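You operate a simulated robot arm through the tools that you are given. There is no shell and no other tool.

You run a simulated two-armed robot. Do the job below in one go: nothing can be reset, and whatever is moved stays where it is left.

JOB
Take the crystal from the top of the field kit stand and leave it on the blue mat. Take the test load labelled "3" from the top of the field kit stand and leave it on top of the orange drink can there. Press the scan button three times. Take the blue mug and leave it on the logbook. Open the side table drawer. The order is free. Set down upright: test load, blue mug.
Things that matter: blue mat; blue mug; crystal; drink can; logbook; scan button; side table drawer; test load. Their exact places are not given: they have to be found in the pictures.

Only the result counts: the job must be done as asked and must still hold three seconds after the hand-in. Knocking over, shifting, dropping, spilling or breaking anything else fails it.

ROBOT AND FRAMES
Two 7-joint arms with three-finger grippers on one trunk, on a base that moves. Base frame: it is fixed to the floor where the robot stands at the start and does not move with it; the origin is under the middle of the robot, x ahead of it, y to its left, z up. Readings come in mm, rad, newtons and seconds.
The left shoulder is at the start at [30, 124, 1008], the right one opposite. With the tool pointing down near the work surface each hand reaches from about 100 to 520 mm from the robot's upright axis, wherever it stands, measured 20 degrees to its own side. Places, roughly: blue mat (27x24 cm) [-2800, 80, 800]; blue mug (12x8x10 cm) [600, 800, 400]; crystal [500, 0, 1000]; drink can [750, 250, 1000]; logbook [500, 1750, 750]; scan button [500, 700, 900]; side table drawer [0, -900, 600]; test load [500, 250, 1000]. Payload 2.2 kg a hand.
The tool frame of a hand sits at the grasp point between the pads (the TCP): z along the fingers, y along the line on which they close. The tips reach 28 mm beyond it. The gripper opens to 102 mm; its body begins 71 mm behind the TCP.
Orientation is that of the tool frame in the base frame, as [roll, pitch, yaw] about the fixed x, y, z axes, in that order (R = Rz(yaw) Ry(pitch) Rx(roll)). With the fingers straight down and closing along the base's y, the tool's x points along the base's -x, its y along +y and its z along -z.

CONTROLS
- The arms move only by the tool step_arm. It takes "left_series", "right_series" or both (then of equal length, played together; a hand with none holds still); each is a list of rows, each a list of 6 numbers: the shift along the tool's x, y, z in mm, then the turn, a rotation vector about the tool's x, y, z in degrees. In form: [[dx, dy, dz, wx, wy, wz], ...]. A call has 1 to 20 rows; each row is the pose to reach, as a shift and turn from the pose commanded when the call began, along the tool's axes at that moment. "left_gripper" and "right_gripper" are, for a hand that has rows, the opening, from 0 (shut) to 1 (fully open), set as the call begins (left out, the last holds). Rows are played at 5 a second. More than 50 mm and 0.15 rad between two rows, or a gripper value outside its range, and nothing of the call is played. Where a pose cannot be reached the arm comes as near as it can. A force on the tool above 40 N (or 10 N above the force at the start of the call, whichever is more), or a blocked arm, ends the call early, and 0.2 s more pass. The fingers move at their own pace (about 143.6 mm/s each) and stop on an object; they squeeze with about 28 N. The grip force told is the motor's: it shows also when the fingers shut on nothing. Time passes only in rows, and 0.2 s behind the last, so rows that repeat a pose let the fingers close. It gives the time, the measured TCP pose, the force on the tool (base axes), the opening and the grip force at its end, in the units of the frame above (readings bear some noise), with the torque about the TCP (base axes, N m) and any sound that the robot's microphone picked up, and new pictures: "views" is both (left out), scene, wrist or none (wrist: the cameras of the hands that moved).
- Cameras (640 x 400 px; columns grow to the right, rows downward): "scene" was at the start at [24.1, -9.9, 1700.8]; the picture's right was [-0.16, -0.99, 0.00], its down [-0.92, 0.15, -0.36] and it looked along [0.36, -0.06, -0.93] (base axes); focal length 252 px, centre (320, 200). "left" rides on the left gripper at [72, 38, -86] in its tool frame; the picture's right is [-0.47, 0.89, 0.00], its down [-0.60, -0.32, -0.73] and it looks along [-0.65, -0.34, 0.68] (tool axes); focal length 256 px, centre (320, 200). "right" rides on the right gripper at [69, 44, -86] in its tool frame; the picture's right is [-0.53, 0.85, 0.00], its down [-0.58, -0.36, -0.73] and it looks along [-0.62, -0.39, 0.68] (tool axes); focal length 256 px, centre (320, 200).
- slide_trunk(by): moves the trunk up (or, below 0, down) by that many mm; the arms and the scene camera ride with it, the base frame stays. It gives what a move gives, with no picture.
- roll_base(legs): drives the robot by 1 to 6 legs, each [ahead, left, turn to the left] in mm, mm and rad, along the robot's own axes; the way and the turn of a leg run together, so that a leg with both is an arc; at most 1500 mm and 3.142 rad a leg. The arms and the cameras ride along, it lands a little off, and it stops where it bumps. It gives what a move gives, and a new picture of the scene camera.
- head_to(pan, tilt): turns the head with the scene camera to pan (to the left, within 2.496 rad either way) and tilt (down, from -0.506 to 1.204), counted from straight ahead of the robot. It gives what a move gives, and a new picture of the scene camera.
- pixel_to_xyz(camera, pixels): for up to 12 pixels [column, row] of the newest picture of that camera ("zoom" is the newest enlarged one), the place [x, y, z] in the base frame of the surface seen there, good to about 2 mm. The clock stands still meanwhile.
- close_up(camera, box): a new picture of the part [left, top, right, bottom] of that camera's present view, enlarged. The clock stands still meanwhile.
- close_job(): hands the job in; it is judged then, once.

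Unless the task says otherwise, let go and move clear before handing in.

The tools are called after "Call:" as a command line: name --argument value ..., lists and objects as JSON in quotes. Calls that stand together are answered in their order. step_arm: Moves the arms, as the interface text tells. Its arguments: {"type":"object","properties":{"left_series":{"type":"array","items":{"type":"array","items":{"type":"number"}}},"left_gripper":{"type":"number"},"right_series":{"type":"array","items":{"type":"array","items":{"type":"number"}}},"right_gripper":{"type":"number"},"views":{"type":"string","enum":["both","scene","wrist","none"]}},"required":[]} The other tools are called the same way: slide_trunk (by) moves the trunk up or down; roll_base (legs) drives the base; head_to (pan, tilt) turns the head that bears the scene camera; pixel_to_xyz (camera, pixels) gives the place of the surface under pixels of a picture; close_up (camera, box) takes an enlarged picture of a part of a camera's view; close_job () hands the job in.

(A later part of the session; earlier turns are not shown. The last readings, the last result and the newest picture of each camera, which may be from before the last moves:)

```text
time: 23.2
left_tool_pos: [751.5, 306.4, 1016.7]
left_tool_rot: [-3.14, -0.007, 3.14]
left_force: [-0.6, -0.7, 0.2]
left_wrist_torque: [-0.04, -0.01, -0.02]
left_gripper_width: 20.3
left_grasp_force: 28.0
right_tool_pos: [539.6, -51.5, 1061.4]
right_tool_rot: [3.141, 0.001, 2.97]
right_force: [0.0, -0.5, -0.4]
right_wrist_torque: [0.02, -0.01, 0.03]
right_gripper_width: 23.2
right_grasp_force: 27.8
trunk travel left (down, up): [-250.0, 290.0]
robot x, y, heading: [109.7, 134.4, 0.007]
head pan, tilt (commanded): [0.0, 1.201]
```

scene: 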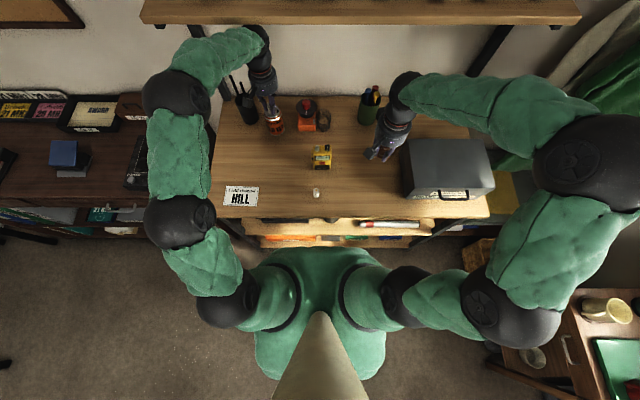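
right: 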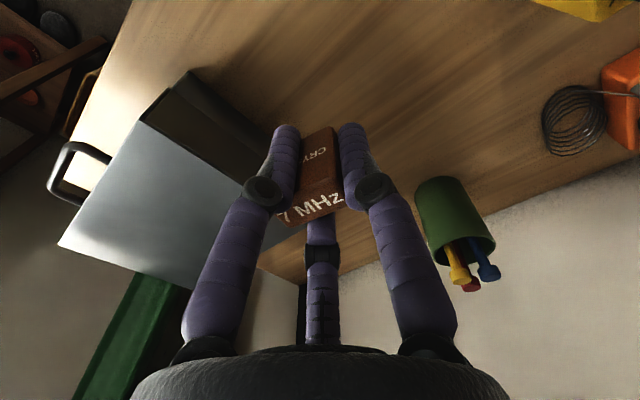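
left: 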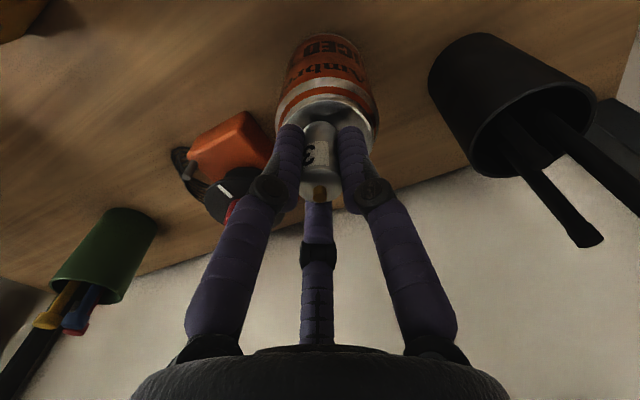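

The arm arrived at about (751.5,306,1017) with the load over the can top; the can rim is visible below the fingers at (322,110). I'll lower in small steps and watch the force.

Call:
step_arm --left_series '[[0, 0, 1.5, 0, 0, 0], [0, 0, 3, 0, 0, 0], [0, 0, 4, 0, 0, 0], [0, 0, 4, 0, 0, 0]]' --views "wrist"

Call:
close_up --camera "left" --box '[240, 40, 400, 220]'

```text
time: 24.2
left_tool_pos: [753.4, 305.7, 1015.4]
left_tool_rot: [-3.139, -0.001, -3.139]
left_force: [-1.1, 0.7, -1.2]
left_wrist_torque: [-0.01, 0.01, 0.03]
left_gripper_width: 20.5
left_grasp_force: 28.1
right_tool_pos: [539.4, -52.4, 1063.6]
right_tool_rot: [3.14, 0.002, 2.97]
right_force: [0.1, 0.1, 0.2]
right_wrist_torque: [0.01, 0.02, 0.02]
right_gripper_width: 23.2
right_grasp_force: 27.8
trunk travel left (down, up): [-250.0, 290.0]
robot x, y, heading: [111.4, 134.0, 0.0]
head pan, tilt (commanded): [0.0, 1.201]
```

left: 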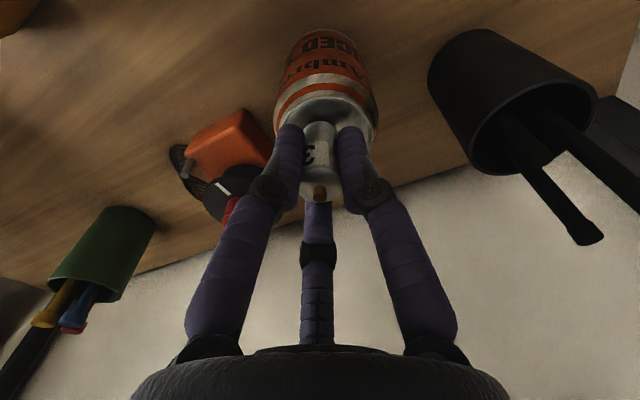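

```text
2.22 times, centred on (320, 130) of left
```

zoom: 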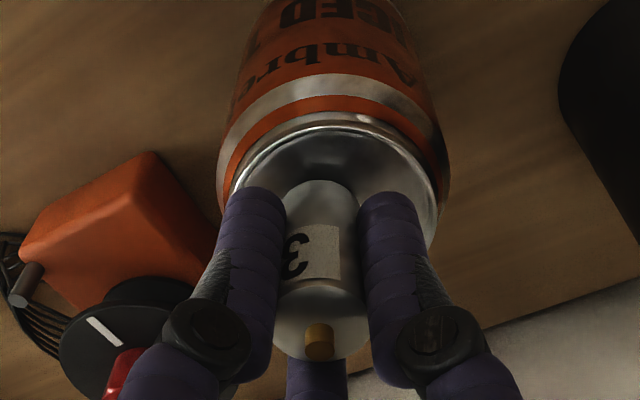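

The load is inside the rim as seen from above. Lowering a few more millimetres, watching for contact force.

Call:
step_arm --left_series '[[0, 0, 1, 0, 0, 0], [0, 0, 2, 0, 0, 0], [0, 0, 2, 0, 0, 0]]' --views "none"

```text
time: 25.1
left_tool_pos: [754.8, 305.8, 1016.4]
left_tool_rot: [-3.138, 0.006, -3.141]
left_force: [0.8, 0.1, -0.5]
left_wrist_torque: [0.05, 0.04, -0.03]
left_gripper_width: 20.7
left_grasp_force: 28.6
right_tool_pos: [539.6, -52.5, 1061.6]
right_tool_rot: [-3.141, 0.002, 2.97]
right_force: [0.3, 0.1, 0.7]
right_wrist_torque: [-0.01, 0.03, 0.01]
right_gripper_width: 23.3
right_grasp_force: 28.1
trunk travel left (down, up): [-250.0, 290.0]
robot x, y, heading: [108.7, 132.8, 0.002]
head pan, tilt (commanded): [0.0, 1.201]
```

Readings hover around z 1015–1016 with no contact force yet. I continue down in 1 mm rows.

Call:
step_arm --left_series '[[0, 0, 1, 0, 0, 0], [0, 0, 2, 0, 0, 0], [0, 0, 2, 0, 0, 0], [0, 0, 2, 0, 0, 0]]' --views "wrist"

Call:
close_up --camera "left" --box '[240, 40, 400, 220]'

```text
time: 26.1
left_tool_pos: [758.0, 304.8, 1013.2]
left_tool_rot: [-3.141, 0.001, -3.14]
left_force: [2.0, -0.6, 6.9]
left_wrist_torque: [-0.02, -0.1, 0.01]
left_gripper_width: 20.5
left_grasp_force: 27.6
right_tool_pos: [541.1, -51.9, 1061.0]
right_tool_rot: [3.141, -0.001, 2.969]
right_force: [-0.2, -0.9, -0.4]
right_wrist_torque: [0.01, -0.01, -0.02]
right_gripper_width: 23.1
right_grasp_force: 28.2
trunk travel left (down, up): [-250.0, 290.0]
robot x, y, heading: [109.2, 134.3, 0.004]
head pan, tilt (commanded): [0.0, 1.201]
```

left: 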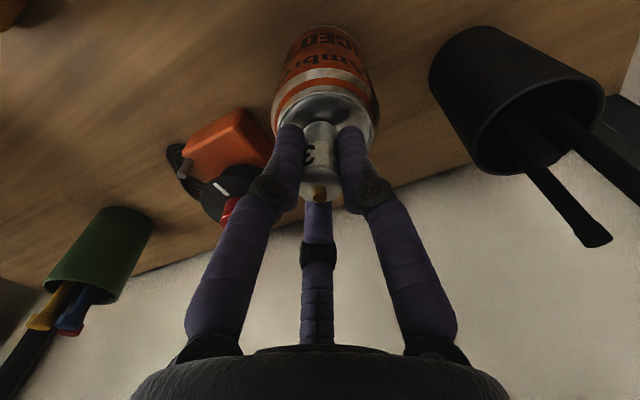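

```text
2.22 times, centred on (320, 130) of left
```

zoom: 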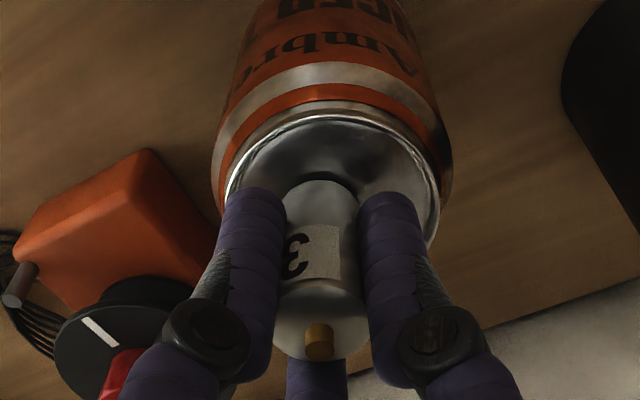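

Contact is made (6.9 N up) with the load centred on the lid. Opening the left fingers.

Call:
step_arm --left_series '[[0, 0, -0.5, 0, 0, 0], [0, 0, -0.5, 0, 0, 0], [0, 0, -0.5, 0, 0, 0]]' --left_gripper 0.5 --views "wrist"

Call:
close_up --camera "left" --box '[240, 40, 400, 220]'

```text
time: 26.9
left_tool_pos: [754.5, 304.9, 1011.4]
left_tool_rot: [-3.141, 0.0, 3.141]
left_force: [0.3, 0.5, -0.2]
left_wrist_torque: [0.01, 0.0, -0.02]
left_gripper_width: 50.9
left_grasp_force: 0.0
right_tool_pos: [540.4, -52.2, 1061.0]
right_tool_rot: [-3.141, -0.001, 2.969]
right_force: [-0.3, 0.8, -0.7]
right_wrist_torque: [-0.01, 0.0, 0.02]
right_gripper_width: 23.2
right_grasp_force: 28.1
trunk travel left (down, up): [-250.0, 290.0]
robot x, y, heading: [110.5, 134.8, 0.002]
head pan, tilt (commanded): [0.0, 1.201]
```

left: 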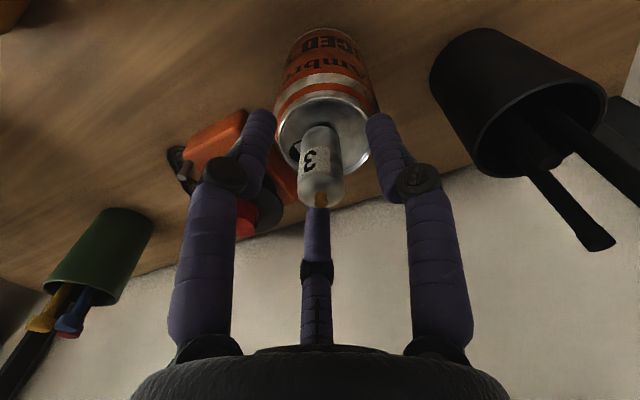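

```text
2.22 times, centred on (320, 130) of left
```

zoom: 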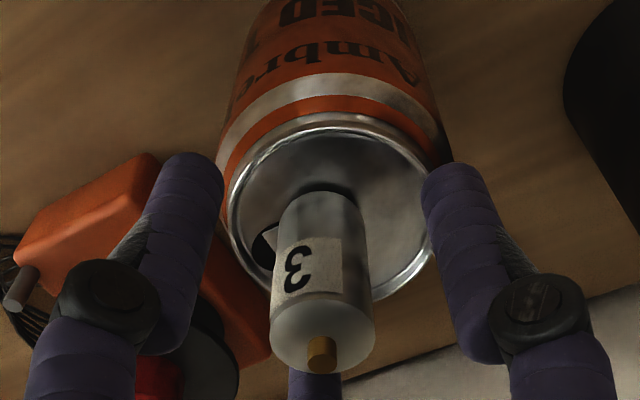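

Load "3" stands upright on the can lid. The shelf prevents a straight lift, so I'll open fully and withdraw through the finger gap (toward base -x,-y at 30°), keeping height.

Call:
step_arm --left_series '[[0, 0, -1, 0, 0, 0], [0, 0, -2, 0, 0, 0], [0, 0, -3, 0, 0, 0]]' --left_gripper 1.0 --views "wrist"

```text
time: 27.6
left_tool_pos: [754.6, 305.9, 1015.1]
left_tool_rot: [3.14, 0.002, -3.14]
left_force: [0.0, -0.8, -0.1]
left_wrist_torque: [0.01, -0.01, -0.02]
left_gripper_width: 101.8
left_grasp_force: 0.1
right_tool_pos: [540.7, -52.7, 1060.8]
right_tool_rot: [3.14, 0.0, 2.969]
right_force: [0.1, 0.3, -0.3]
right_wrist_torque: [0.02, -0.02, -0.01]
right_gripper_width: 23.3
right_grasp_force: 28.0
trunk travel left (down, up): [-250.0, 290.0]
robot x, y, heading: [108.3, 131.6, 0.003]
head pan, tilt (commanded): [0.0, 1.201]
```

left: 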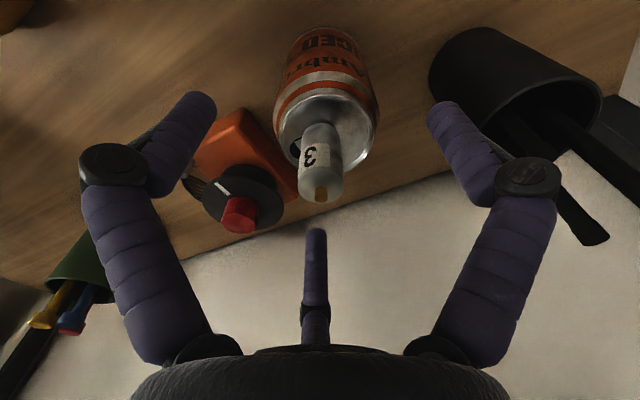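

The fingers are wide apart around the load. Withdrawing along (tool +x, -y) at constant height.

Call:
step_arm --left_series '[[13, -7.5, 0, 0, 0, 0], [26, -15, 0, 0, 0, 0], [39, -22.5, 0, 0, 0, 0], [56, -32, 0, 0, 0, 0], [73, -42, 0, 0, 0, 0], [90, -52, 0, 0, 0, 0], [110, -60, 0, 0, 0, 0]]'

```text
time: 29.2
left_tool_pos: [645.6, 243.9, 1015.7]
left_tool_rot: [-3.141, 0.001, -3.14]
left_force: [-0.1, 0.8, -0.4]
left_wrist_torque: [0.0, 0.01, 0.02]
left_gripper_width: 102.1
left_grasp_force: 0.0
right_tool_pos: [539.6, -53.3, 1062.0]
right_tool_rot: [3.141, -0.001, 2.969]
right_force: [0.3, 0.2, 0.6]
right_wrist_torque: [0.01, 0.02, 0.0]
right_gripper_width: 23.4
right_grasp_force: 28.6
trunk travel left (down, up): [-250.0, 290.0]
robot x, y, heading: [110.1, 133.8, -0.0]
head pan, tilt (commanded): [0.0, 1.201]
```

scene: 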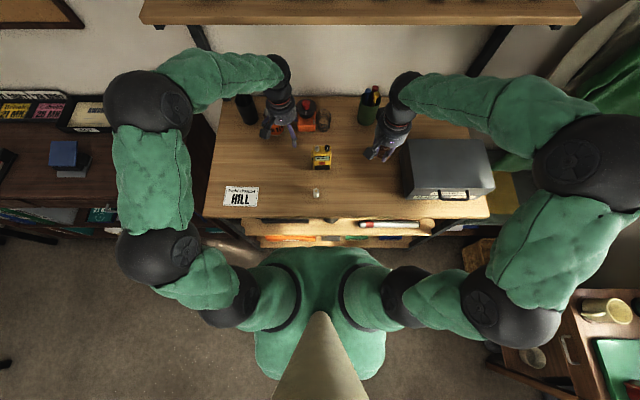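
left: 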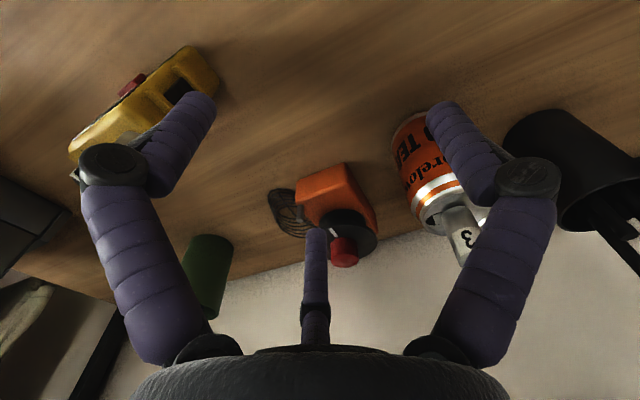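

The load still stands on the can at left-view (460,235). I raise the left hand and pull it back, then back the base away from the stand.

Call:
step_arm --left_series '[[0, 0, -40, 0, 0, 0], [0, 0, -80, 0, 0, 0], [0, 0, -120, 0, 0, 0], [40, 20, -130, 0, 0, 0], [80, 40, -140, 0, 0, 0], [120, 60, -140, 0, 0, 0]]' --left_gripper 0 --right_series '[[0, 0, -20, 0, 0, 0], [0, 0, -40, 0, 0, 0], [0, 0, -60, 0, 0, 0], [20, 0, -80, 0, 0, 0], [40, 0, -80, 0, 0, 0], [60, 0, -80, 0, 0, 0]]' --views "scene"

Call:
roll_base --legs '[[-250, 0, 0]]'

Call:
head_to --pan 0.9 --tilt 0.8

```text
time: 30.6
left_tool_pos: [520.3, 307.5, 1154.8]
left_tool_rot: [3.141, 0.003, -3.139]
left_force: [-0.8, 0.1, 0.2]
left_wrist_torque: [-0.03, -0.09, -0.03]
left_gripper_width: 2.2
left_grasp_force: 28.5
right_tool_pos: [477.3, -42.6, 1144.3]
right_tool_rot: [3.139, 0.001, 2.969]
right_force: [-0.2, 0.3, -0.5]
right_wrist_torque: [-0.02, -0.01, 0.01]
right_gripper_width: 23.4
right_grasp_force: 27.8
trunk travel left (down, up): [-250.0, 290.0]
robot x, y, heading: [109.5, 129.8, -0.0]
head pan, tilt (commanded): [0.0, 1.201]
```

scene: 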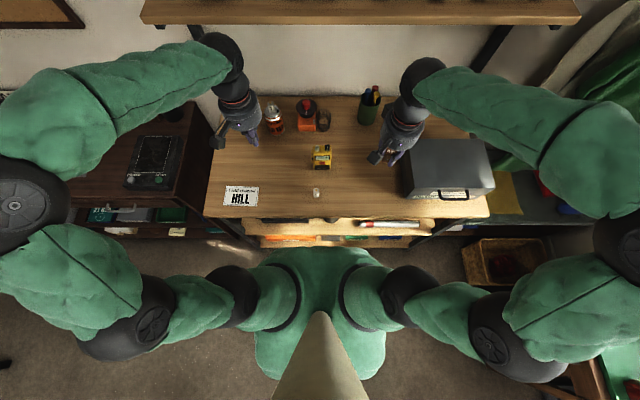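

```text
time: 32.5
left_tool_pos: [273.5, 306.6, 1155.1]
left_tool_rot: [3.141, 0.001, -3.138]
left_force: [-0.4, 0.4, 0.7]
left_wrist_torque: [-0.02, -0.04, 0.01]
left_gripper_width: 2.2
left_grasp_force: 28.2
right_tool_pos: [232.1, -43.1, 1143.8]
right_tool_rot: [3.138, 0.001, 2.971]
right_force: [-0.5, 0.8, 0.2]
right_wrist_torque: [-0.03, -0.04, 0.0]
right_gripper_width: 23.2
right_grasp_force: 27.4
trunk travel left (down, up): [-250.0, 290.0]
robot x, y, heading: [-138.7, 131.4, 0.004]
head pan, tilt (commanded): [0.0, 1.201]
```

scene: 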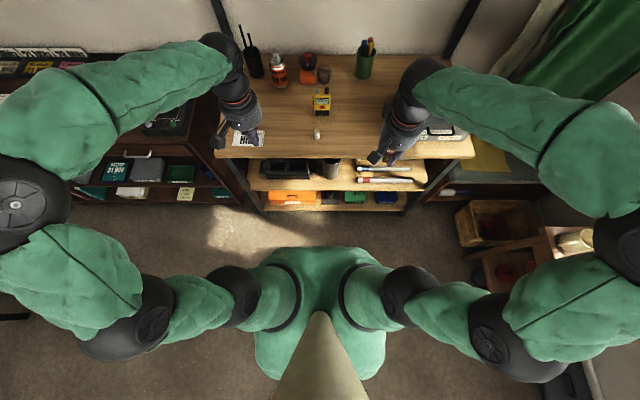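

```text
time: 33.7
left_tool_pos: [275.4, 305.7, 1154.2]
left_tool_rot: [3.142, 0.001, -3.139]
left_force: [-0.4, 0.9, 1.0]
left_wrist_torque: [0.03, -0.02, -0.01]
left_gripper_width: 2.0
left_grasp_force: 27.6
right_tool_pos: [231.7, -43.2, 1142.8]
right_tool_rot: [3.14, 0.0, 2.97]
right_force: [0.4, 0.6, -1.2]
right_wrist_torque: [0.02, 0.04, -0.03]
right_gripper_width: 23.3
right_grasp_force: 27.9
trunk travel left (down, up): [-250.0, 290.0]
robot x, y, heading: [-138.6, 130.6, 0.004]
head pan, tilt (commanded): [0.901, 0.799]
```

scene: 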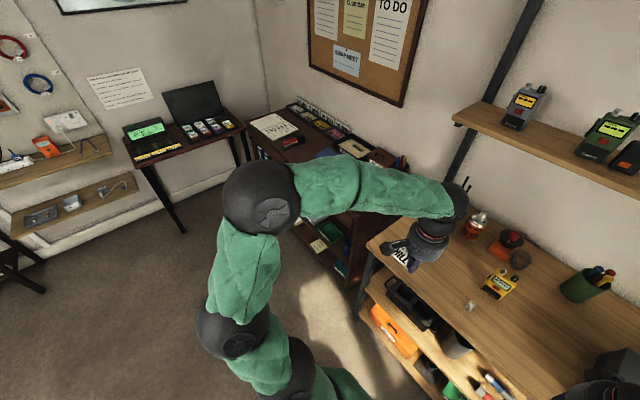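

Nothing blocks the floor to the left. I'll drive 600 mm left to face the cabinet with the scanner, then look at it.

Call:
roll_base --legs '[[0, 600, 0]]'

Call:
head_to --pan 0.0 --tilt 0.85

```text
time: 37.0
left_tool_pos: [274.2, 907.5, 1153.5]
left_tool_rot: [-3.141, -0.001, -3.138]
left_force: [-0.2, -0.5, -0.5]
left_wrist_torque: [-0.01, 0.0, -0.01]
left_gripper_width: 2.2
left_grasp_force: 28.2
right_tool_pos: [230.6, 557.2, 1142.8]
right_tool_rot: [3.141, -0.001, 2.971]
right_force: [-0.1, 0.3, 0.1]
right_wrist_torque: [-0.05, 0.0, 0.0]
right_gripper_width: 23.1
right_grasp_force: 28.4
trunk travel left (down, up): [-250.0, 290.0]
robot x, y, heading: [-139.9, 737.6, 0.006]
head pan, tilt (commanded): [0.901, 0.799]
```

scene: 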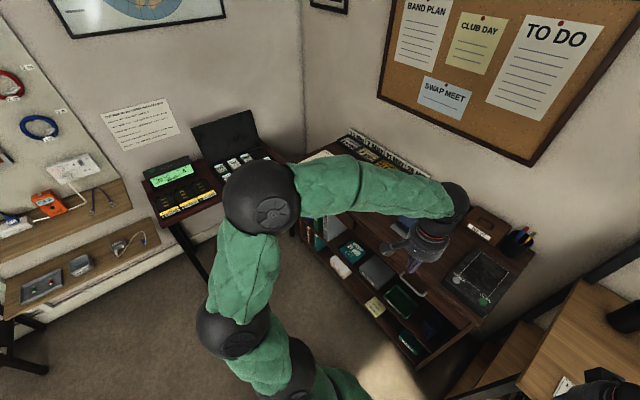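

```text
time: 38.2
left_tool_pos: [272.8, 906.0, 1153.5]
left_tool_rot: [-3.14, 0.001, -3.14]
left_force: [0.3, 0.2, 0.2]
left_wrist_torque: [-0.01, -0.04, 0.01]
left_gripper_width: 2.0
left_grasp_force: 28.2
right_tool_pos: [230.5, 556.3, 1143.4]
right_tool_rot: [3.141, 0.0, 2.97]
right_force: [0.6, 0.2, -1.2]
right_wrist_torque: [0.02, 0.03, 0.02]
right_gripper_width: 23.1
right_grasp_force: 27.9
trunk travel left (down, up): [-250.0, 290.0]
robot x, y, heading: [-139.8, 733.8, 0.004]
head pan, tilt (commanded): [0.0, 0.85]
```

scene: 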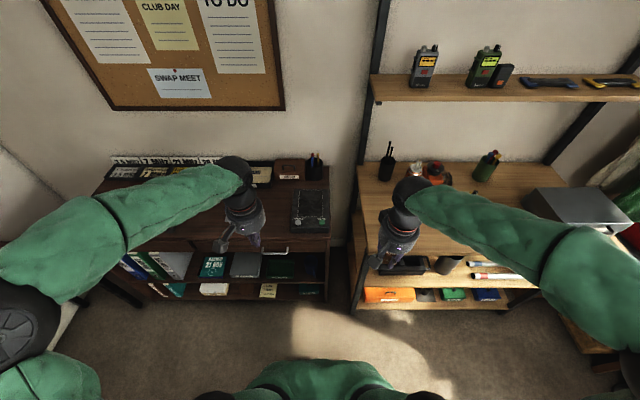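

The cabinet is now ahead at (100–330,150–300). I'll enlarge it to find the blue mug and logbook.

Call:
close_up --camera "scene" --box '[90, 140, 350, 310]'

Call:
close_up --camera "scene" --box '[110, 230, 340, 310]'

```text
2.35 times, centred on (220, 225) of scene
```

zoom: 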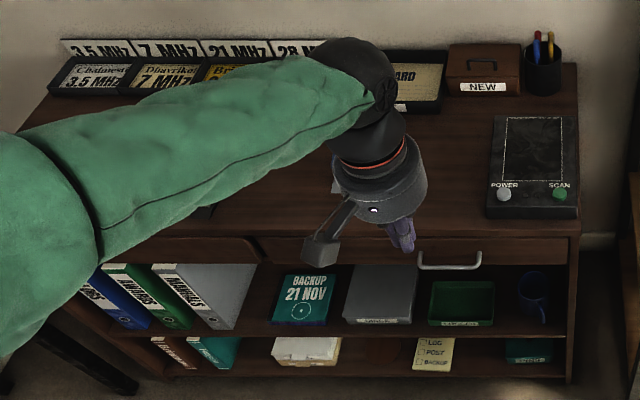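

```text
2.78 times, centred on (225, 270) of scene
```

zoom: 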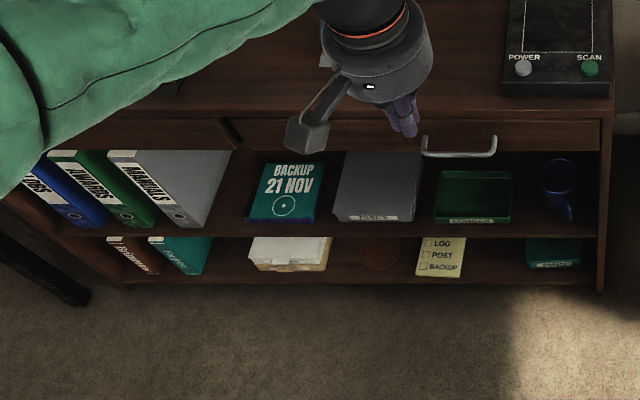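

The blue mug is on the cabinet's middle shelf at zoom (560,185), handle towards the front. Measuring mug, shelf and drawer-handle positions.

Call:
pixel_to_xyz --camera "zoom" --pixels '[[560, 160], [545, 170], [575, 172], [560, 185], [567, 212], [560, 230], [530, 228], [480, 222], [470, 154], [598, 150], [597, 230], [520, 150]]'

Call:
pixel_to_xyz --camera "scene" --pixels '[[300, 221], [323, 221], [310, 200], [328, 240], [329, 175], [200, 252], [330, 290], [295, 205], [330, 205], [100, 190]]'

```text
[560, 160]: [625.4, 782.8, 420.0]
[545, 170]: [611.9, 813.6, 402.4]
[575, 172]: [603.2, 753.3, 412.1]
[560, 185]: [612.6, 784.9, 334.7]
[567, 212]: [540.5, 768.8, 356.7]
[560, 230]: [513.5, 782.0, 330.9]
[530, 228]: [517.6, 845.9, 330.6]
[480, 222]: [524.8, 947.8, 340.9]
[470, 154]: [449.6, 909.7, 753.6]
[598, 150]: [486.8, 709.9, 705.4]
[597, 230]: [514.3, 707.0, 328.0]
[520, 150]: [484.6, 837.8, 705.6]
```

```text
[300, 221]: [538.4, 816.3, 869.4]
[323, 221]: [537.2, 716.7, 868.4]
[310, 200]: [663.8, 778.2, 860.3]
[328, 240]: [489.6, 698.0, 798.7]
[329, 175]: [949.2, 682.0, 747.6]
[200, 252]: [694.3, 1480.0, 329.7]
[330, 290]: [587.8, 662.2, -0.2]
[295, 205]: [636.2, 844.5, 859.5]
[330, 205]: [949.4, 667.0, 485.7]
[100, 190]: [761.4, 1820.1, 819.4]
```

The mug stands at about (612,783) on a shelf at z 330, rim z≈424, with the side panel near y≈708; I'd pinch its side wall with a tilted tool later. First the scan button near (536,718,870): I drive so the left hand is above it.

Call:
roll_base --legs '[[0, -185, 0], [240, 0, 0]]'

Call:
head_to --pan 0.35 --tilt 1.0

```text
time: 41.1
left_tool_pos: [513.0, 721.5, 1153.5]
left_tool_rot: [3.141, -0.002, -3.14]
left_force: [0.0, 0.6, 0.0]
left_wrist_torque: [-0.01, 0.01, 0.0]
left_gripper_width: 2.2
left_grasp_force: 27.6
right_tool_pos: [469.9, 370.9, 1142.4]
right_tool_rot: [3.14, -0.001, 2.968]
right_force: [-0.2, 0.0, -0.1]
right_wrist_torque: [-0.04, 0.05, 0.01]
right_gripper_width: 23.2
right_grasp_force: 27.9
trunk travel left (down, up): [-250.0, 290.0]
robot x, y, heading: [99.9, 549.0, 0.009]
head pan, tilt (commanded): [0.0, 0.85]
```

scene: 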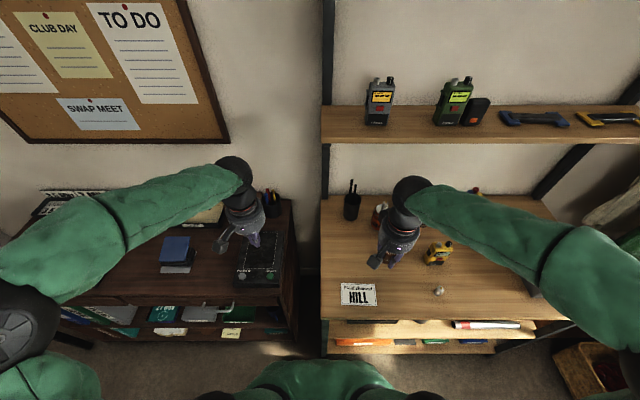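

```text
time: 42.0
left_tool_pos: [512.4, 722.0, 1153.8]
left_tool_rot: [-3.141, 0.001, -3.139]
left_force: [-0.8, 0.1, 1.0]
left_wrist_torque: [0.02, -0.01, 0.03]
left_gripper_width: 2.0
left_grasp_force: 27.9
right_tool_pos: [469.3, 371.3, 1142.5]
right_tool_rot: [3.141, 0.0, 2.969]
right_force: [0.4, -0.6, -1.7]
right_wrist_torque: [0.03, 0.01, 0.01]
right_gripper_width: 23.4
right_grasp_force: 28.0
trunk travel left (down, up): [-250.0, 290.0]
robot x, y, heading: [98.4, 547.9, 0.004]
head pan, tilt (commanded): [0.351, 1.0]
```

scene: 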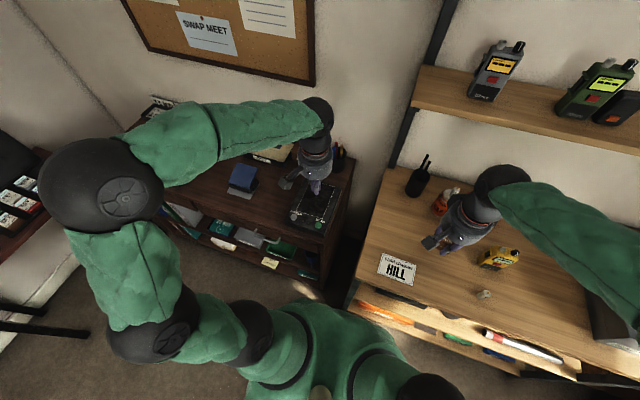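

The scan button is visible in the scene at about (318,227). I'll zoom in on the scanner and measure the button top.

Call:
close_up --camera "scene" --box '[270, 180, 350, 240]'

Call:
step_arm --left_series '[[0, 0, 0, 0, 0, 0]]' --views "wrist"

```text
6.67 times, centred on (310, 210) of scene
```

zoom: 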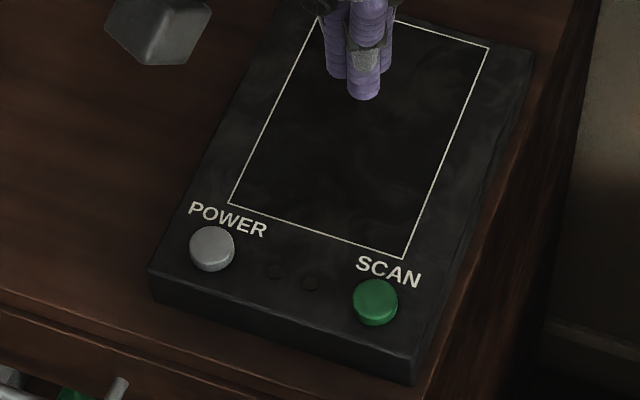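

```text
time: 42.4
left_tool_pos: [512.2, 721.6, 1153.5]
left_tool_rot: [-3.141, 0.001, -3.141]
left_force: [0.3, -0.2, 0.3]
left_wrist_torque: [-0.03, 0.02, 0.02]
left_gripper_width: 2.1
left_grasp_force: 28.1
right_tool_pos: [469.5, 370.7, 1143.3]
right_tool_rot: [3.141, 0.0, 2.969]
right_force: [-0.2, 0.0, -0.6]
right_wrist_torque: [0.01, -0.02, -0.04]
right_gripper_width: 22.8
right_grasp_force: 27.9
trunk travel left (down, up): [-250.0, 290.0]
robot x, y, heading: [102.5, 548.2, 0.001]
head pan, tilt (commanded): [0.351, 1.0]
```

left: 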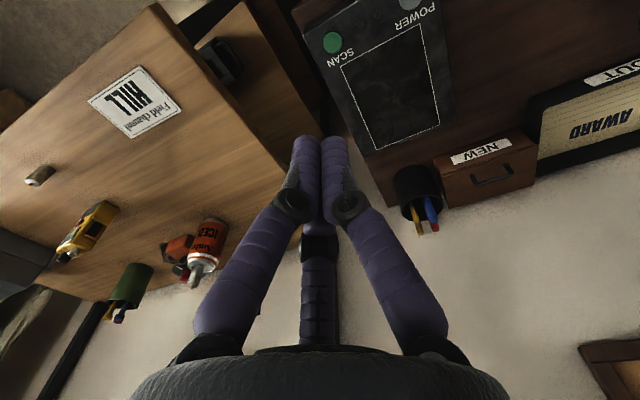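

Call:
pixel_to_xyz --camera "zoom" --pixels '[[375, 297], [355, 297], [396, 300], [375, 282], [377, 310], [330, 320], [420, 310], [310, 283], [210, 243], [410, 380]]'

Call:
pixel_to_xyz --camera "left" --pixels '[[332, 42], [324, 42], [340, 42], [332, 35], [332, 50], [350, 60]]'

```text
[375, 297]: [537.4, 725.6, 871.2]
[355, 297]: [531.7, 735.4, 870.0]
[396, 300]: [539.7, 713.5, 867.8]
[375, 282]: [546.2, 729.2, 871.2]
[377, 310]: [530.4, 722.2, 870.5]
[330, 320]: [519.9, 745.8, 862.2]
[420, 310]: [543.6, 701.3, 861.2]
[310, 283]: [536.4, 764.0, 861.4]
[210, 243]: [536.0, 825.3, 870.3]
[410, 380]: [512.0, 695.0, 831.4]
```

```text
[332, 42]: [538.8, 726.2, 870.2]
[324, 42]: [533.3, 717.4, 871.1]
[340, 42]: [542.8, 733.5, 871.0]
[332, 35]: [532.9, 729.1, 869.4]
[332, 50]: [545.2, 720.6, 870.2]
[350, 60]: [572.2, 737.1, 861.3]
```

The button top is centred at (538,725,870.5), about 9 mm proud of the panel. I'll bring the closed left fingertips straight above it, to TCP z≈910.

Call:
step_arm --left_series '[[-13, 2, 30, 0, 0, 0], [-26, 3.5, 65, 0, 0, 0], [-26, 3.5, 105, 0, 0, 0], [-26, 3.5, 145, 0, 0, 0], [-26, 3.5, 185, 0, 0, 0], [-26, 3.5, 220, 0, 0, 0], [-26, 3.5, 243, 0, 0, 0], [-26, 3.5, 243, 0, 0, 0]]'

Call:
close_up --camera "left" --box '[240, 60, 400, 220]'

```text
time: 44.2
left_tool_pos: [539.2, 725.9, 911.5]
left_tool_rot: [-3.141, 0.001, -3.14]
left_force: [0.8, 0.3, -0.8]
left_wrist_torque: [0.02, -0.02, -0.01]
left_gripper_width: 2.1
left_grasp_force: 28.3
right_tool_pos: [469.2, 371.0, 1143.8]
right_tool_rot: [3.14, 0.001, 2.968]
right_force: [0.8, 0.2, -1.3]
right_wrist_torque: [0.0, 0.01, 0.02]
right_gripper_width: 23.4
right_grasp_force: 28.3
trunk travel left (down, up): [-250.0, 290.0]
robot x, y, heading: [94.3, 548.4, -0.002]
head pan, tilt (commanded): [0.351, 1.0]
```

scene: 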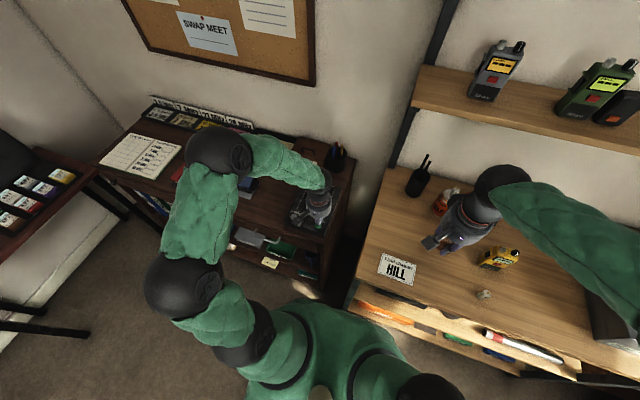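
left: 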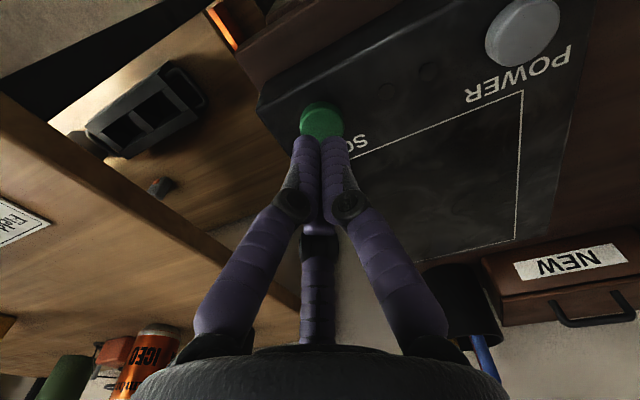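

```text
2.50 times, centred on (320, 140) of left
```

zoom: 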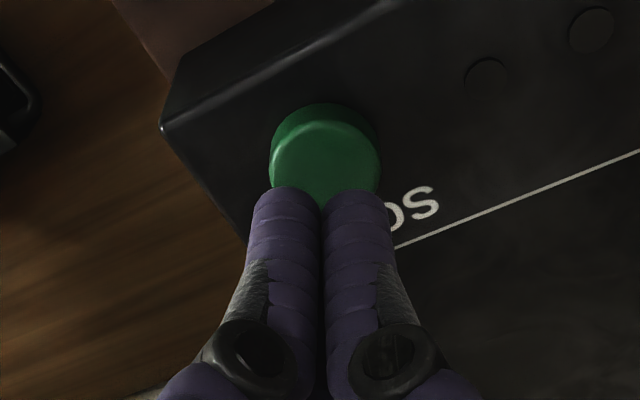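

Fingertips are right above the green button (322,120). First press: down about 18 mm, then back up, listening for a sound.

Call:
step_arm --left_series '[[0, 0, 8, 0, 0, 0], [0, 0, 13, 0, 0, 0], [0, 0, 16, 0, 0, 0], [0, 0, 18, 0, 0, 0], [0, 0, 18, 0, 0, 0]]' --views "wrist"

```text
time: 45.4
left_tool_pos: [538.0, 724.4, 892.8]
left_tool_rot: [-3.141, 0.0, -3.139]
left_force: [0.6, -0.8, 0.8]
left_wrist_torque: [0.01, 0.02, 0.05]
left_gripper_width: 6.2
left_grasp_force: 31.5
right_tool_pos: [468.5, 371.4, 1142.8]
right_tool_rot: [3.139, 0.0, 2.968]
right_force: [-0.4, -0.7, 0.0]
right_wrist_torque: [-0.02, -0.03, -0.02]
right_gripper_width: 23.3
right_grasp_force: 28.3
trunk travel left (down, up): [-250.0, 290.0]
robot x, y, heading: [98.1, 550.3, 0.001]
head pan, tilt (commanded): [0.351, 1.0]
```

left: 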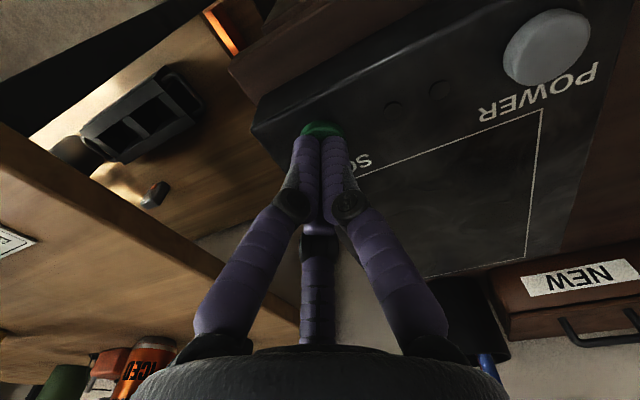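

No force but the fingers were forced apart to 6.2 mm and no sound came. I'll look closer at the tips.

Call:
close_up --camera "left" --box '[260, 80, 380, 200]'

```text
3.33 times, centred on (320, 140) of left
```

zoom: 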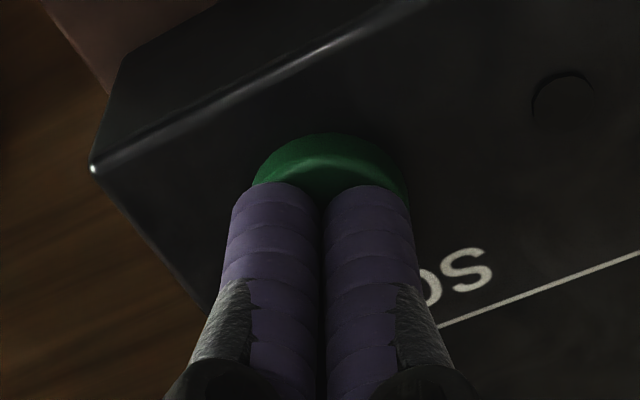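

The button seems only lightly touched. Pressing 2–4 mm deeper in small rows.

Call:
step_arm --left_series '[[0, 0, 1, 0, 0, 0], [0, 0, 2, 0, 0, 0], [0, 0, 3, 0, 0, 0], [0, 0, 3, 0, 0, 0]]' --views "wrist"

Call:
close_up --camera "left" --box '[260, 80, 380, 200]'

```text
time: 46.4
left_tool_pos: [537.2, 724.7, 889.8]
left_tool_rot: [-3.141, 0.0, -3.14]
left_force: [-1.2, 0.8, 5.3]
left_wrist_torque: [-0.01, 0.08, 0.01]
left_gripper_width: 6.0
left_grasp_force: 31.1
right_tool_pos: [468.8, 370.7, 1142.3]
right_tool_rot: [3.141, 0.0, 2.969]
right_force: [-0.1, 0.0, 0.5]
right_wrist_torque: [0.05, 0.01, 0.01]
right_gripper_width: 23.1
right_grasp_force: 27.6
trunk travel left (down, up): [-250.0, 290.0]
robot x, y, heading: [100.6, 546.6, -0.001]
head pan, tilt (commanded): [0.351, 1.0]
heard: click
```

left: 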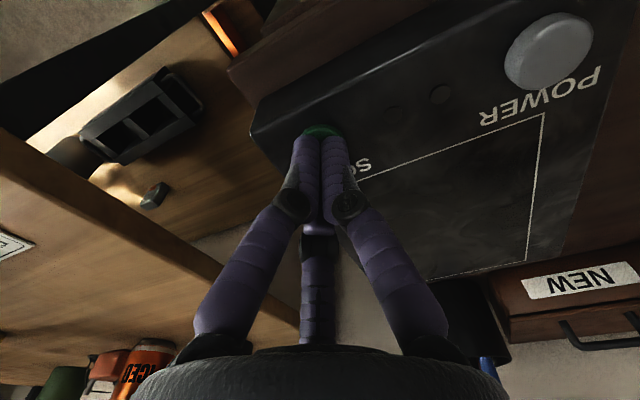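

```text
3.33 times, centred on (320, 140) of left
```

zoom: 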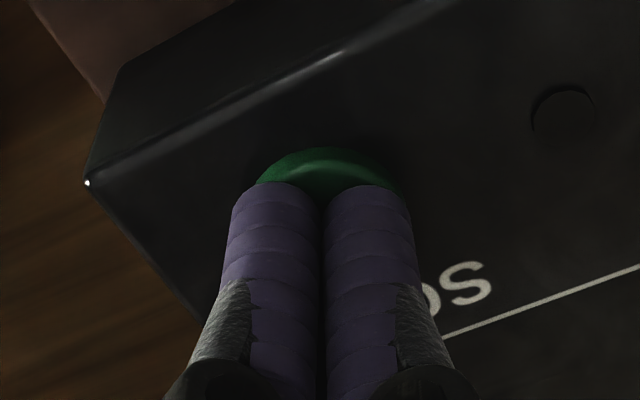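

A click was heard: first press done. Now fully release by rising ~22 mm.

Call:
step_arm --left_series '[[0, 0, -5, 0, 0, 0], [0, 0, -12, 0, 0, 0], [0, 0, -21, 0, 0, 0], [0, 0, -21, 0, 0, 0]]' --views "wrist"

```text
time: 47.4
left_tool_pos: [537.4, 726.1, 910.1]
left_tool_rot: [-3.141, -0.001, -3.14]
left_force: [-0.3, -0.2, -0.4]
left_wrist_torque: [-0.02, 0.03, 0.0]
left_gripper_width: 2.1
left_grasp_force: 31.8
right_tool_pos: [470.4, 371.0, 1142.1]
right_tool_rot: [3.138, 0.0, 2.968]
right_force: [-0.3, -0.5, -0.9]
right_wrist_torque: [-0.01, -0.02, -0.02]
right_gripper_width: 23.3
right_grasp_force: 27.7
trunk travel left (down, up): [-250.0, 290.0]
robot x, y, heading: [98.5, 545.7, 0.003]
head pan, tilt (commanded): [0.351, 1.0]
```

left: 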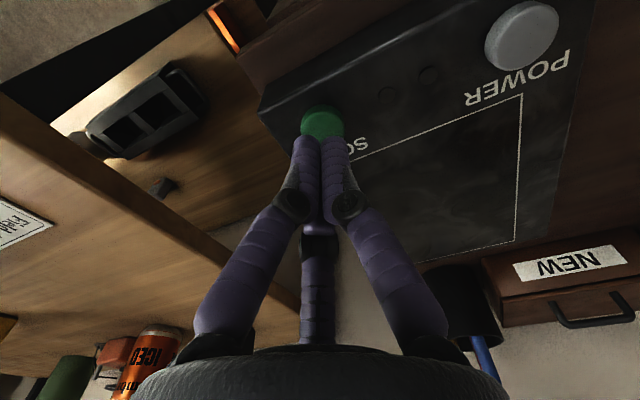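

The button is back up at (322,120). Second press, same depth (21 mm), then separate release.

Call:
step_arm --left_series '[[0, 0, 9, 0, 0, 0], [0, 0, 15, 0, 0, 0], [0, 0, 19, 0, 0, 0], [0, 0, 21, 0, 0, 0], [0, 0, 21, 0, 0, 0]]' --views "none"

```text
time: 48.6
left_tool_pos: [537.9, 725.2, 889.9]
left_tool_rot: [3.141, 0.0, -3.138]
left_force: [-1.2, -1.6, 5.1]
left_wrist_torque: [-0.06, 0.06, 0.03]
left_gripper_width: 6.0
left_grasp_force: 31.2
right_tool_pos: [468.0, 369.8, 1142.8]
right_tool_rot: [3.14, 0.0, 2.967]
right_force: [-0.3, -0.2, -0.7]
right_wrist_torque: [-0.02, -0.02, -0.01]
right_gripper_width: 23.1
right_grasp_force: 27.8
trunk travel left (down, up): [-250.0, 290.0]
robot x, y, heading: [97.5, 550.3, -0.001]
head pan, tilt (commanded): [0.351, 1.0]
heard: click
```

Second click heard. Releasing again.

Call:
step_arm --left_series '[[0, 0, -5, 0, 0, 0], [0, 0, -12, 0, 0, 0], [0, 0, -21, 0, 0, 0], [0, 0, -21, 0, 0, 0]]' --views "none"

Call:
step_arm --left_series '[[0, 0, 9, 0, 0, 0], [0, 0, 15, 0, 0, 0], [0, 0, 19, 0, 0, 0], [0, 0, 21, 0, 0, 0], [0, 0, 21, 0, 0, 0]]' --views "none"

```text
time: 49.6
left_tool_pos: [538.7, 726.5, 911.5]
left_tool_rot: [-3.14, 0.001, -3.141]
left_force: [-0.6, -0.1, -0.5]
left_wrist_torque: [-0.02, -0.06, -0.03]
left_gripper_width: 2.1
left_grasp_force: 30.8
right_tool_pos: [468.5, 370.2, 1143.6]
right_tool_rot: [3.139, -0.001, 2.968]
right_force: [0.6, 0.9, -0.6]
right_wrist_torque: [-0.02, 0.0, -0.01]
right_gripper_width: 23.1
right_grasp_force: 27.8
trunk travel left (down, up): [-250.0, 290.0]
robot x, y, heading: [99.1, 550.2, 0.005]
head pan, tilt (commanded): [0.351, 1.0]
```

```text
time: 50.8
left_tool_pos: [539.3, 726.1, 891.0]
left_tool_rot: [3.141, 0.001, -3.139]
left_force: [1.8, -0.8, 7.7]
left_wrist_torque: [-0.03, -0.03, -0.03]
left_gripper_width: 6.2
left_grasp_force: 31.7
right_tool_pos: [469.4, 370.9, 1143.3]
right_tool_rot: [3.139, 0.002, 2.969]
right_force: [0.0, 0.5, -0.9]
right_wrist_torque: [0.0, -0.01, -0.01]
right_gripper_width: 23.0
right_grasp_force: 27.6
trunk travel left (down, up): [-250.0, 290.0]
robot x, y, heading: [96.4, 546.7, -0.003]
head pan, tilt (commanded): [0.351, 1.0]
heard: click
```

Third click heard: three presses done. Raising the left hand straight up and away; also measuring the logbook region next.

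Call:
step_arm --left_series '[[0, 0, -12, 0, 0, 0], [0, 0, -45, 0, 0, 0], [0, 0, -90, 0, 0, 0], [0, 0, -135, 0, 0, 0], [0, 0, -180, 0, 0, 0], [0, 0, -220, 0, 0, 0]]' --views "scene"

Call:
close_up --camera "scene" --box '[80, 90, 260, 210]'

```text
time: 52.2
left_tool_pos: [538.9, 724.2, 1110.3]
left_tool_rot: [3.14, -0.002, -3.141]
left_force: [0.0, -0.7, -0.5]
left_wrist_torque: [-0.02, 0.0, 0.02]
left_gripper_width: 2.2
left_grasp_force: 31.3
right_tool_pos: [468.0, 371.3, 1142.2]
right_tool_rot: [3.14, 0.0, 2.969]
right_force: [-0.1, -0.8, -0.8]
right_wrist_torque: [0.0, 0.03, 0.0]
right_gripper_width: 23.1
right_grasp_force: 27.8
trunk travel left (down, up): [-250.0, 290.0]
robot x, y, heading: [98.2, 548.3, 0.001]
head pan, tilt (commanded): [0.351, 1.0]
```

scene: 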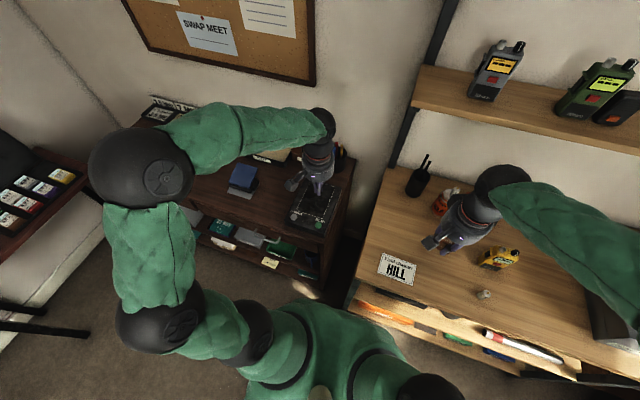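

```text
3.33 times, centred on (170, 150) of scene
```

zoom: 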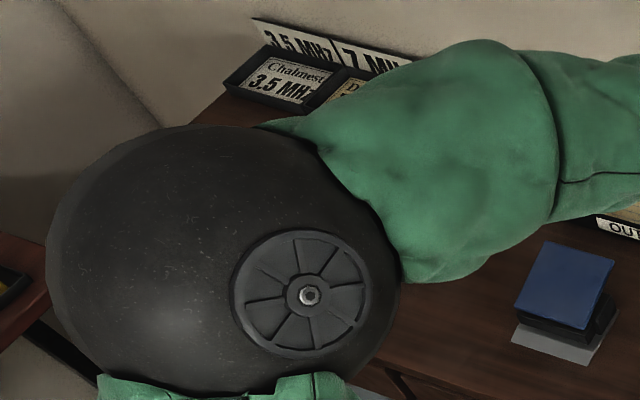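

Now I back away from the furniture so I can lower the trunk safely and look into the shelf bay.

Call:
roll_base --legs '[[-320, 0, 0]]'

Call:
slide_trunk --by -250

Call:
head_to --pan 0.25 --tilt 0.75

```text
time: 54.3
left_tool_pos: [214.7, 725.6, 1111.2]
left_tool_rot: [-3.141, 0.001, -3.135]
left_force: [-0.6, -0.2, -0.2]
left_wrist_torque: [-0.01, -0.01, 0.02]
left_gripper_width: 2.0
left_grasp_force: 31.5
right_tool_pos: [146.1, 371.1, 1144.4]
right_tool_rot: [3.14, -0.001, 2.972]
right_force: [0.1, 0.1, 0.4]
right_wrist_torque: [0.04, -0.02, 0.02]
right_gripper_width: 23.0
right_grasp_force: 27.9
trunk travel left (down, up): [-250.0, 290.0]
robot x, y, heading: [-225.1, 544.3, 0.003]
head pan, tilt (commanded): [0.351, 1.0]
```

scene: 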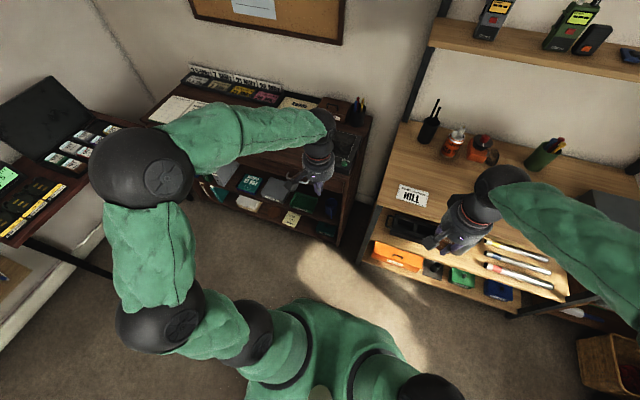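

```text
time: 56.9
left_tool_pos: [214.6, 724.5, 858.7]
left_tool_rot: [-3.14, 0.002, -3.136]
left_force: [0.4, 0.4, -0.5]
left_wrist_torque: [-0.01, 0.05, 0.0]
left_gripper_width: 2.2
left_grasp_force: 31.9
right_tool_pos: [146.1, 370.7, 893.4]
right_tool_rot: [3.139, 0.001, 2.971]
right_force: [0.5, 0.4, -0.3]
right_wrist_torque: [0.01, 0.0, 0.02]
right_gripper_width: 23.2
right_grasp_force: 27.8
trunk travel left (down, up): [0.0, 540.0]
robot x, y, heading: [-219.5, 544.6, 0.004]
head pan, tilt (commanded): [0.351, 1.0]
```

```text
time: 57.7
left_tool_pos: [215.7, 725.2, 859.8]
left_tool_rot: [-3.141, 0.002, -3.136]
left_force: [-0.4, 0.1, -0.7]
left_wrist_torque: [0.01, -0.01, -0.02]
left_gripper_width: 1.8
left_grasp_force: 32.1
right_tool_pos: [147.7, 372.4, 893.2]
right_tool_rot: [3.14, 0.0, 2.971]
right_force: [0.6, 0.8, 0.2]
right_wrist_torque: [-0.02, -0.03, -0.01]
right_gripper_width: 22.7
right_grasp_force: 28.1
trunk travel left (down, up): [0.0, 540.0]
robot x, y, heading: [-224.3, 549.6, 0.006]
head pan, tilt (commanded): [0.25, 0.75]
```

scene: 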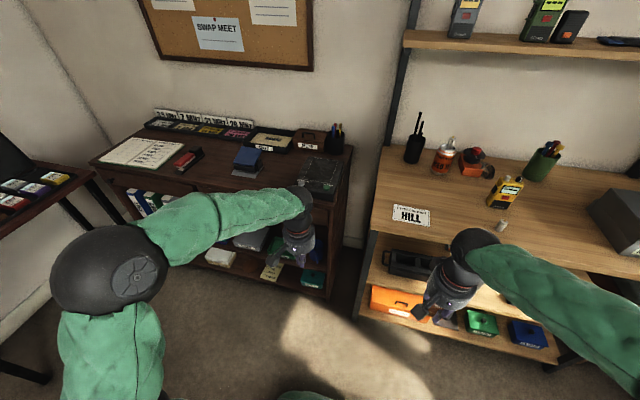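

The open notebook lies on the cabinet's left end at (140,152), likely the logbook; I'll measure it and other items and zoom in.

Call:
pixel_to_xyz --camera "scene" --pixels '[[128, 137], [185, 143], [100, 160], [163, 168], [142, 152], [248, 158], [95, 161], [188, 158], [90, 240], [200, 160]]'

Call:
close_up --camera "scene" --box '[80, 100, 240, 200]'

Call:
close_up --camera "scene" --box '[180, 180, 360, 300]'

```text
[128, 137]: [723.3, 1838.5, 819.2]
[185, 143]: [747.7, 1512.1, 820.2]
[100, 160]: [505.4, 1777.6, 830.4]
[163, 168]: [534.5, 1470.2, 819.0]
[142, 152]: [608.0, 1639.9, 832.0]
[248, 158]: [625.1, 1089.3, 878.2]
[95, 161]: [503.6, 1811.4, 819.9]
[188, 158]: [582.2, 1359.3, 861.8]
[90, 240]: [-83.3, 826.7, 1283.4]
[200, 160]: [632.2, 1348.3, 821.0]
```

```text
4.00 times, centred on (160, 150) of scene
```

zoom: 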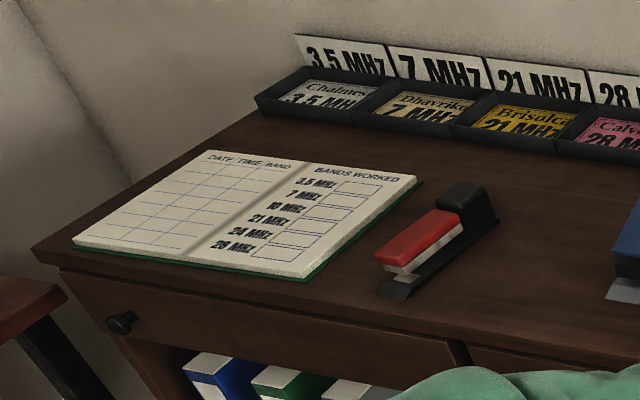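

```text
3.33 times, centred on (270, 240) of scene
```

zoom: 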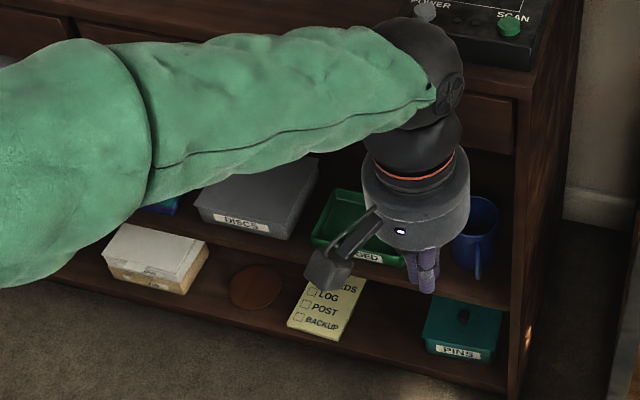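

The logbook is the open book at roughly x 510–740, y 1480–1830, z≈832. Now precise measurement of the mug, visible in zoom at (480,230) with handle (478,262) to the front.

Call:
close_up --camera "scene" --box '[280, 215, 360, 275]'

```text
6.67 times, centred on (320, 245) of scene
```

zoom: 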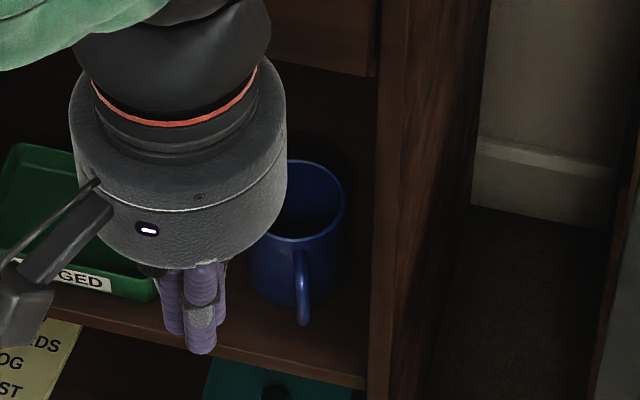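

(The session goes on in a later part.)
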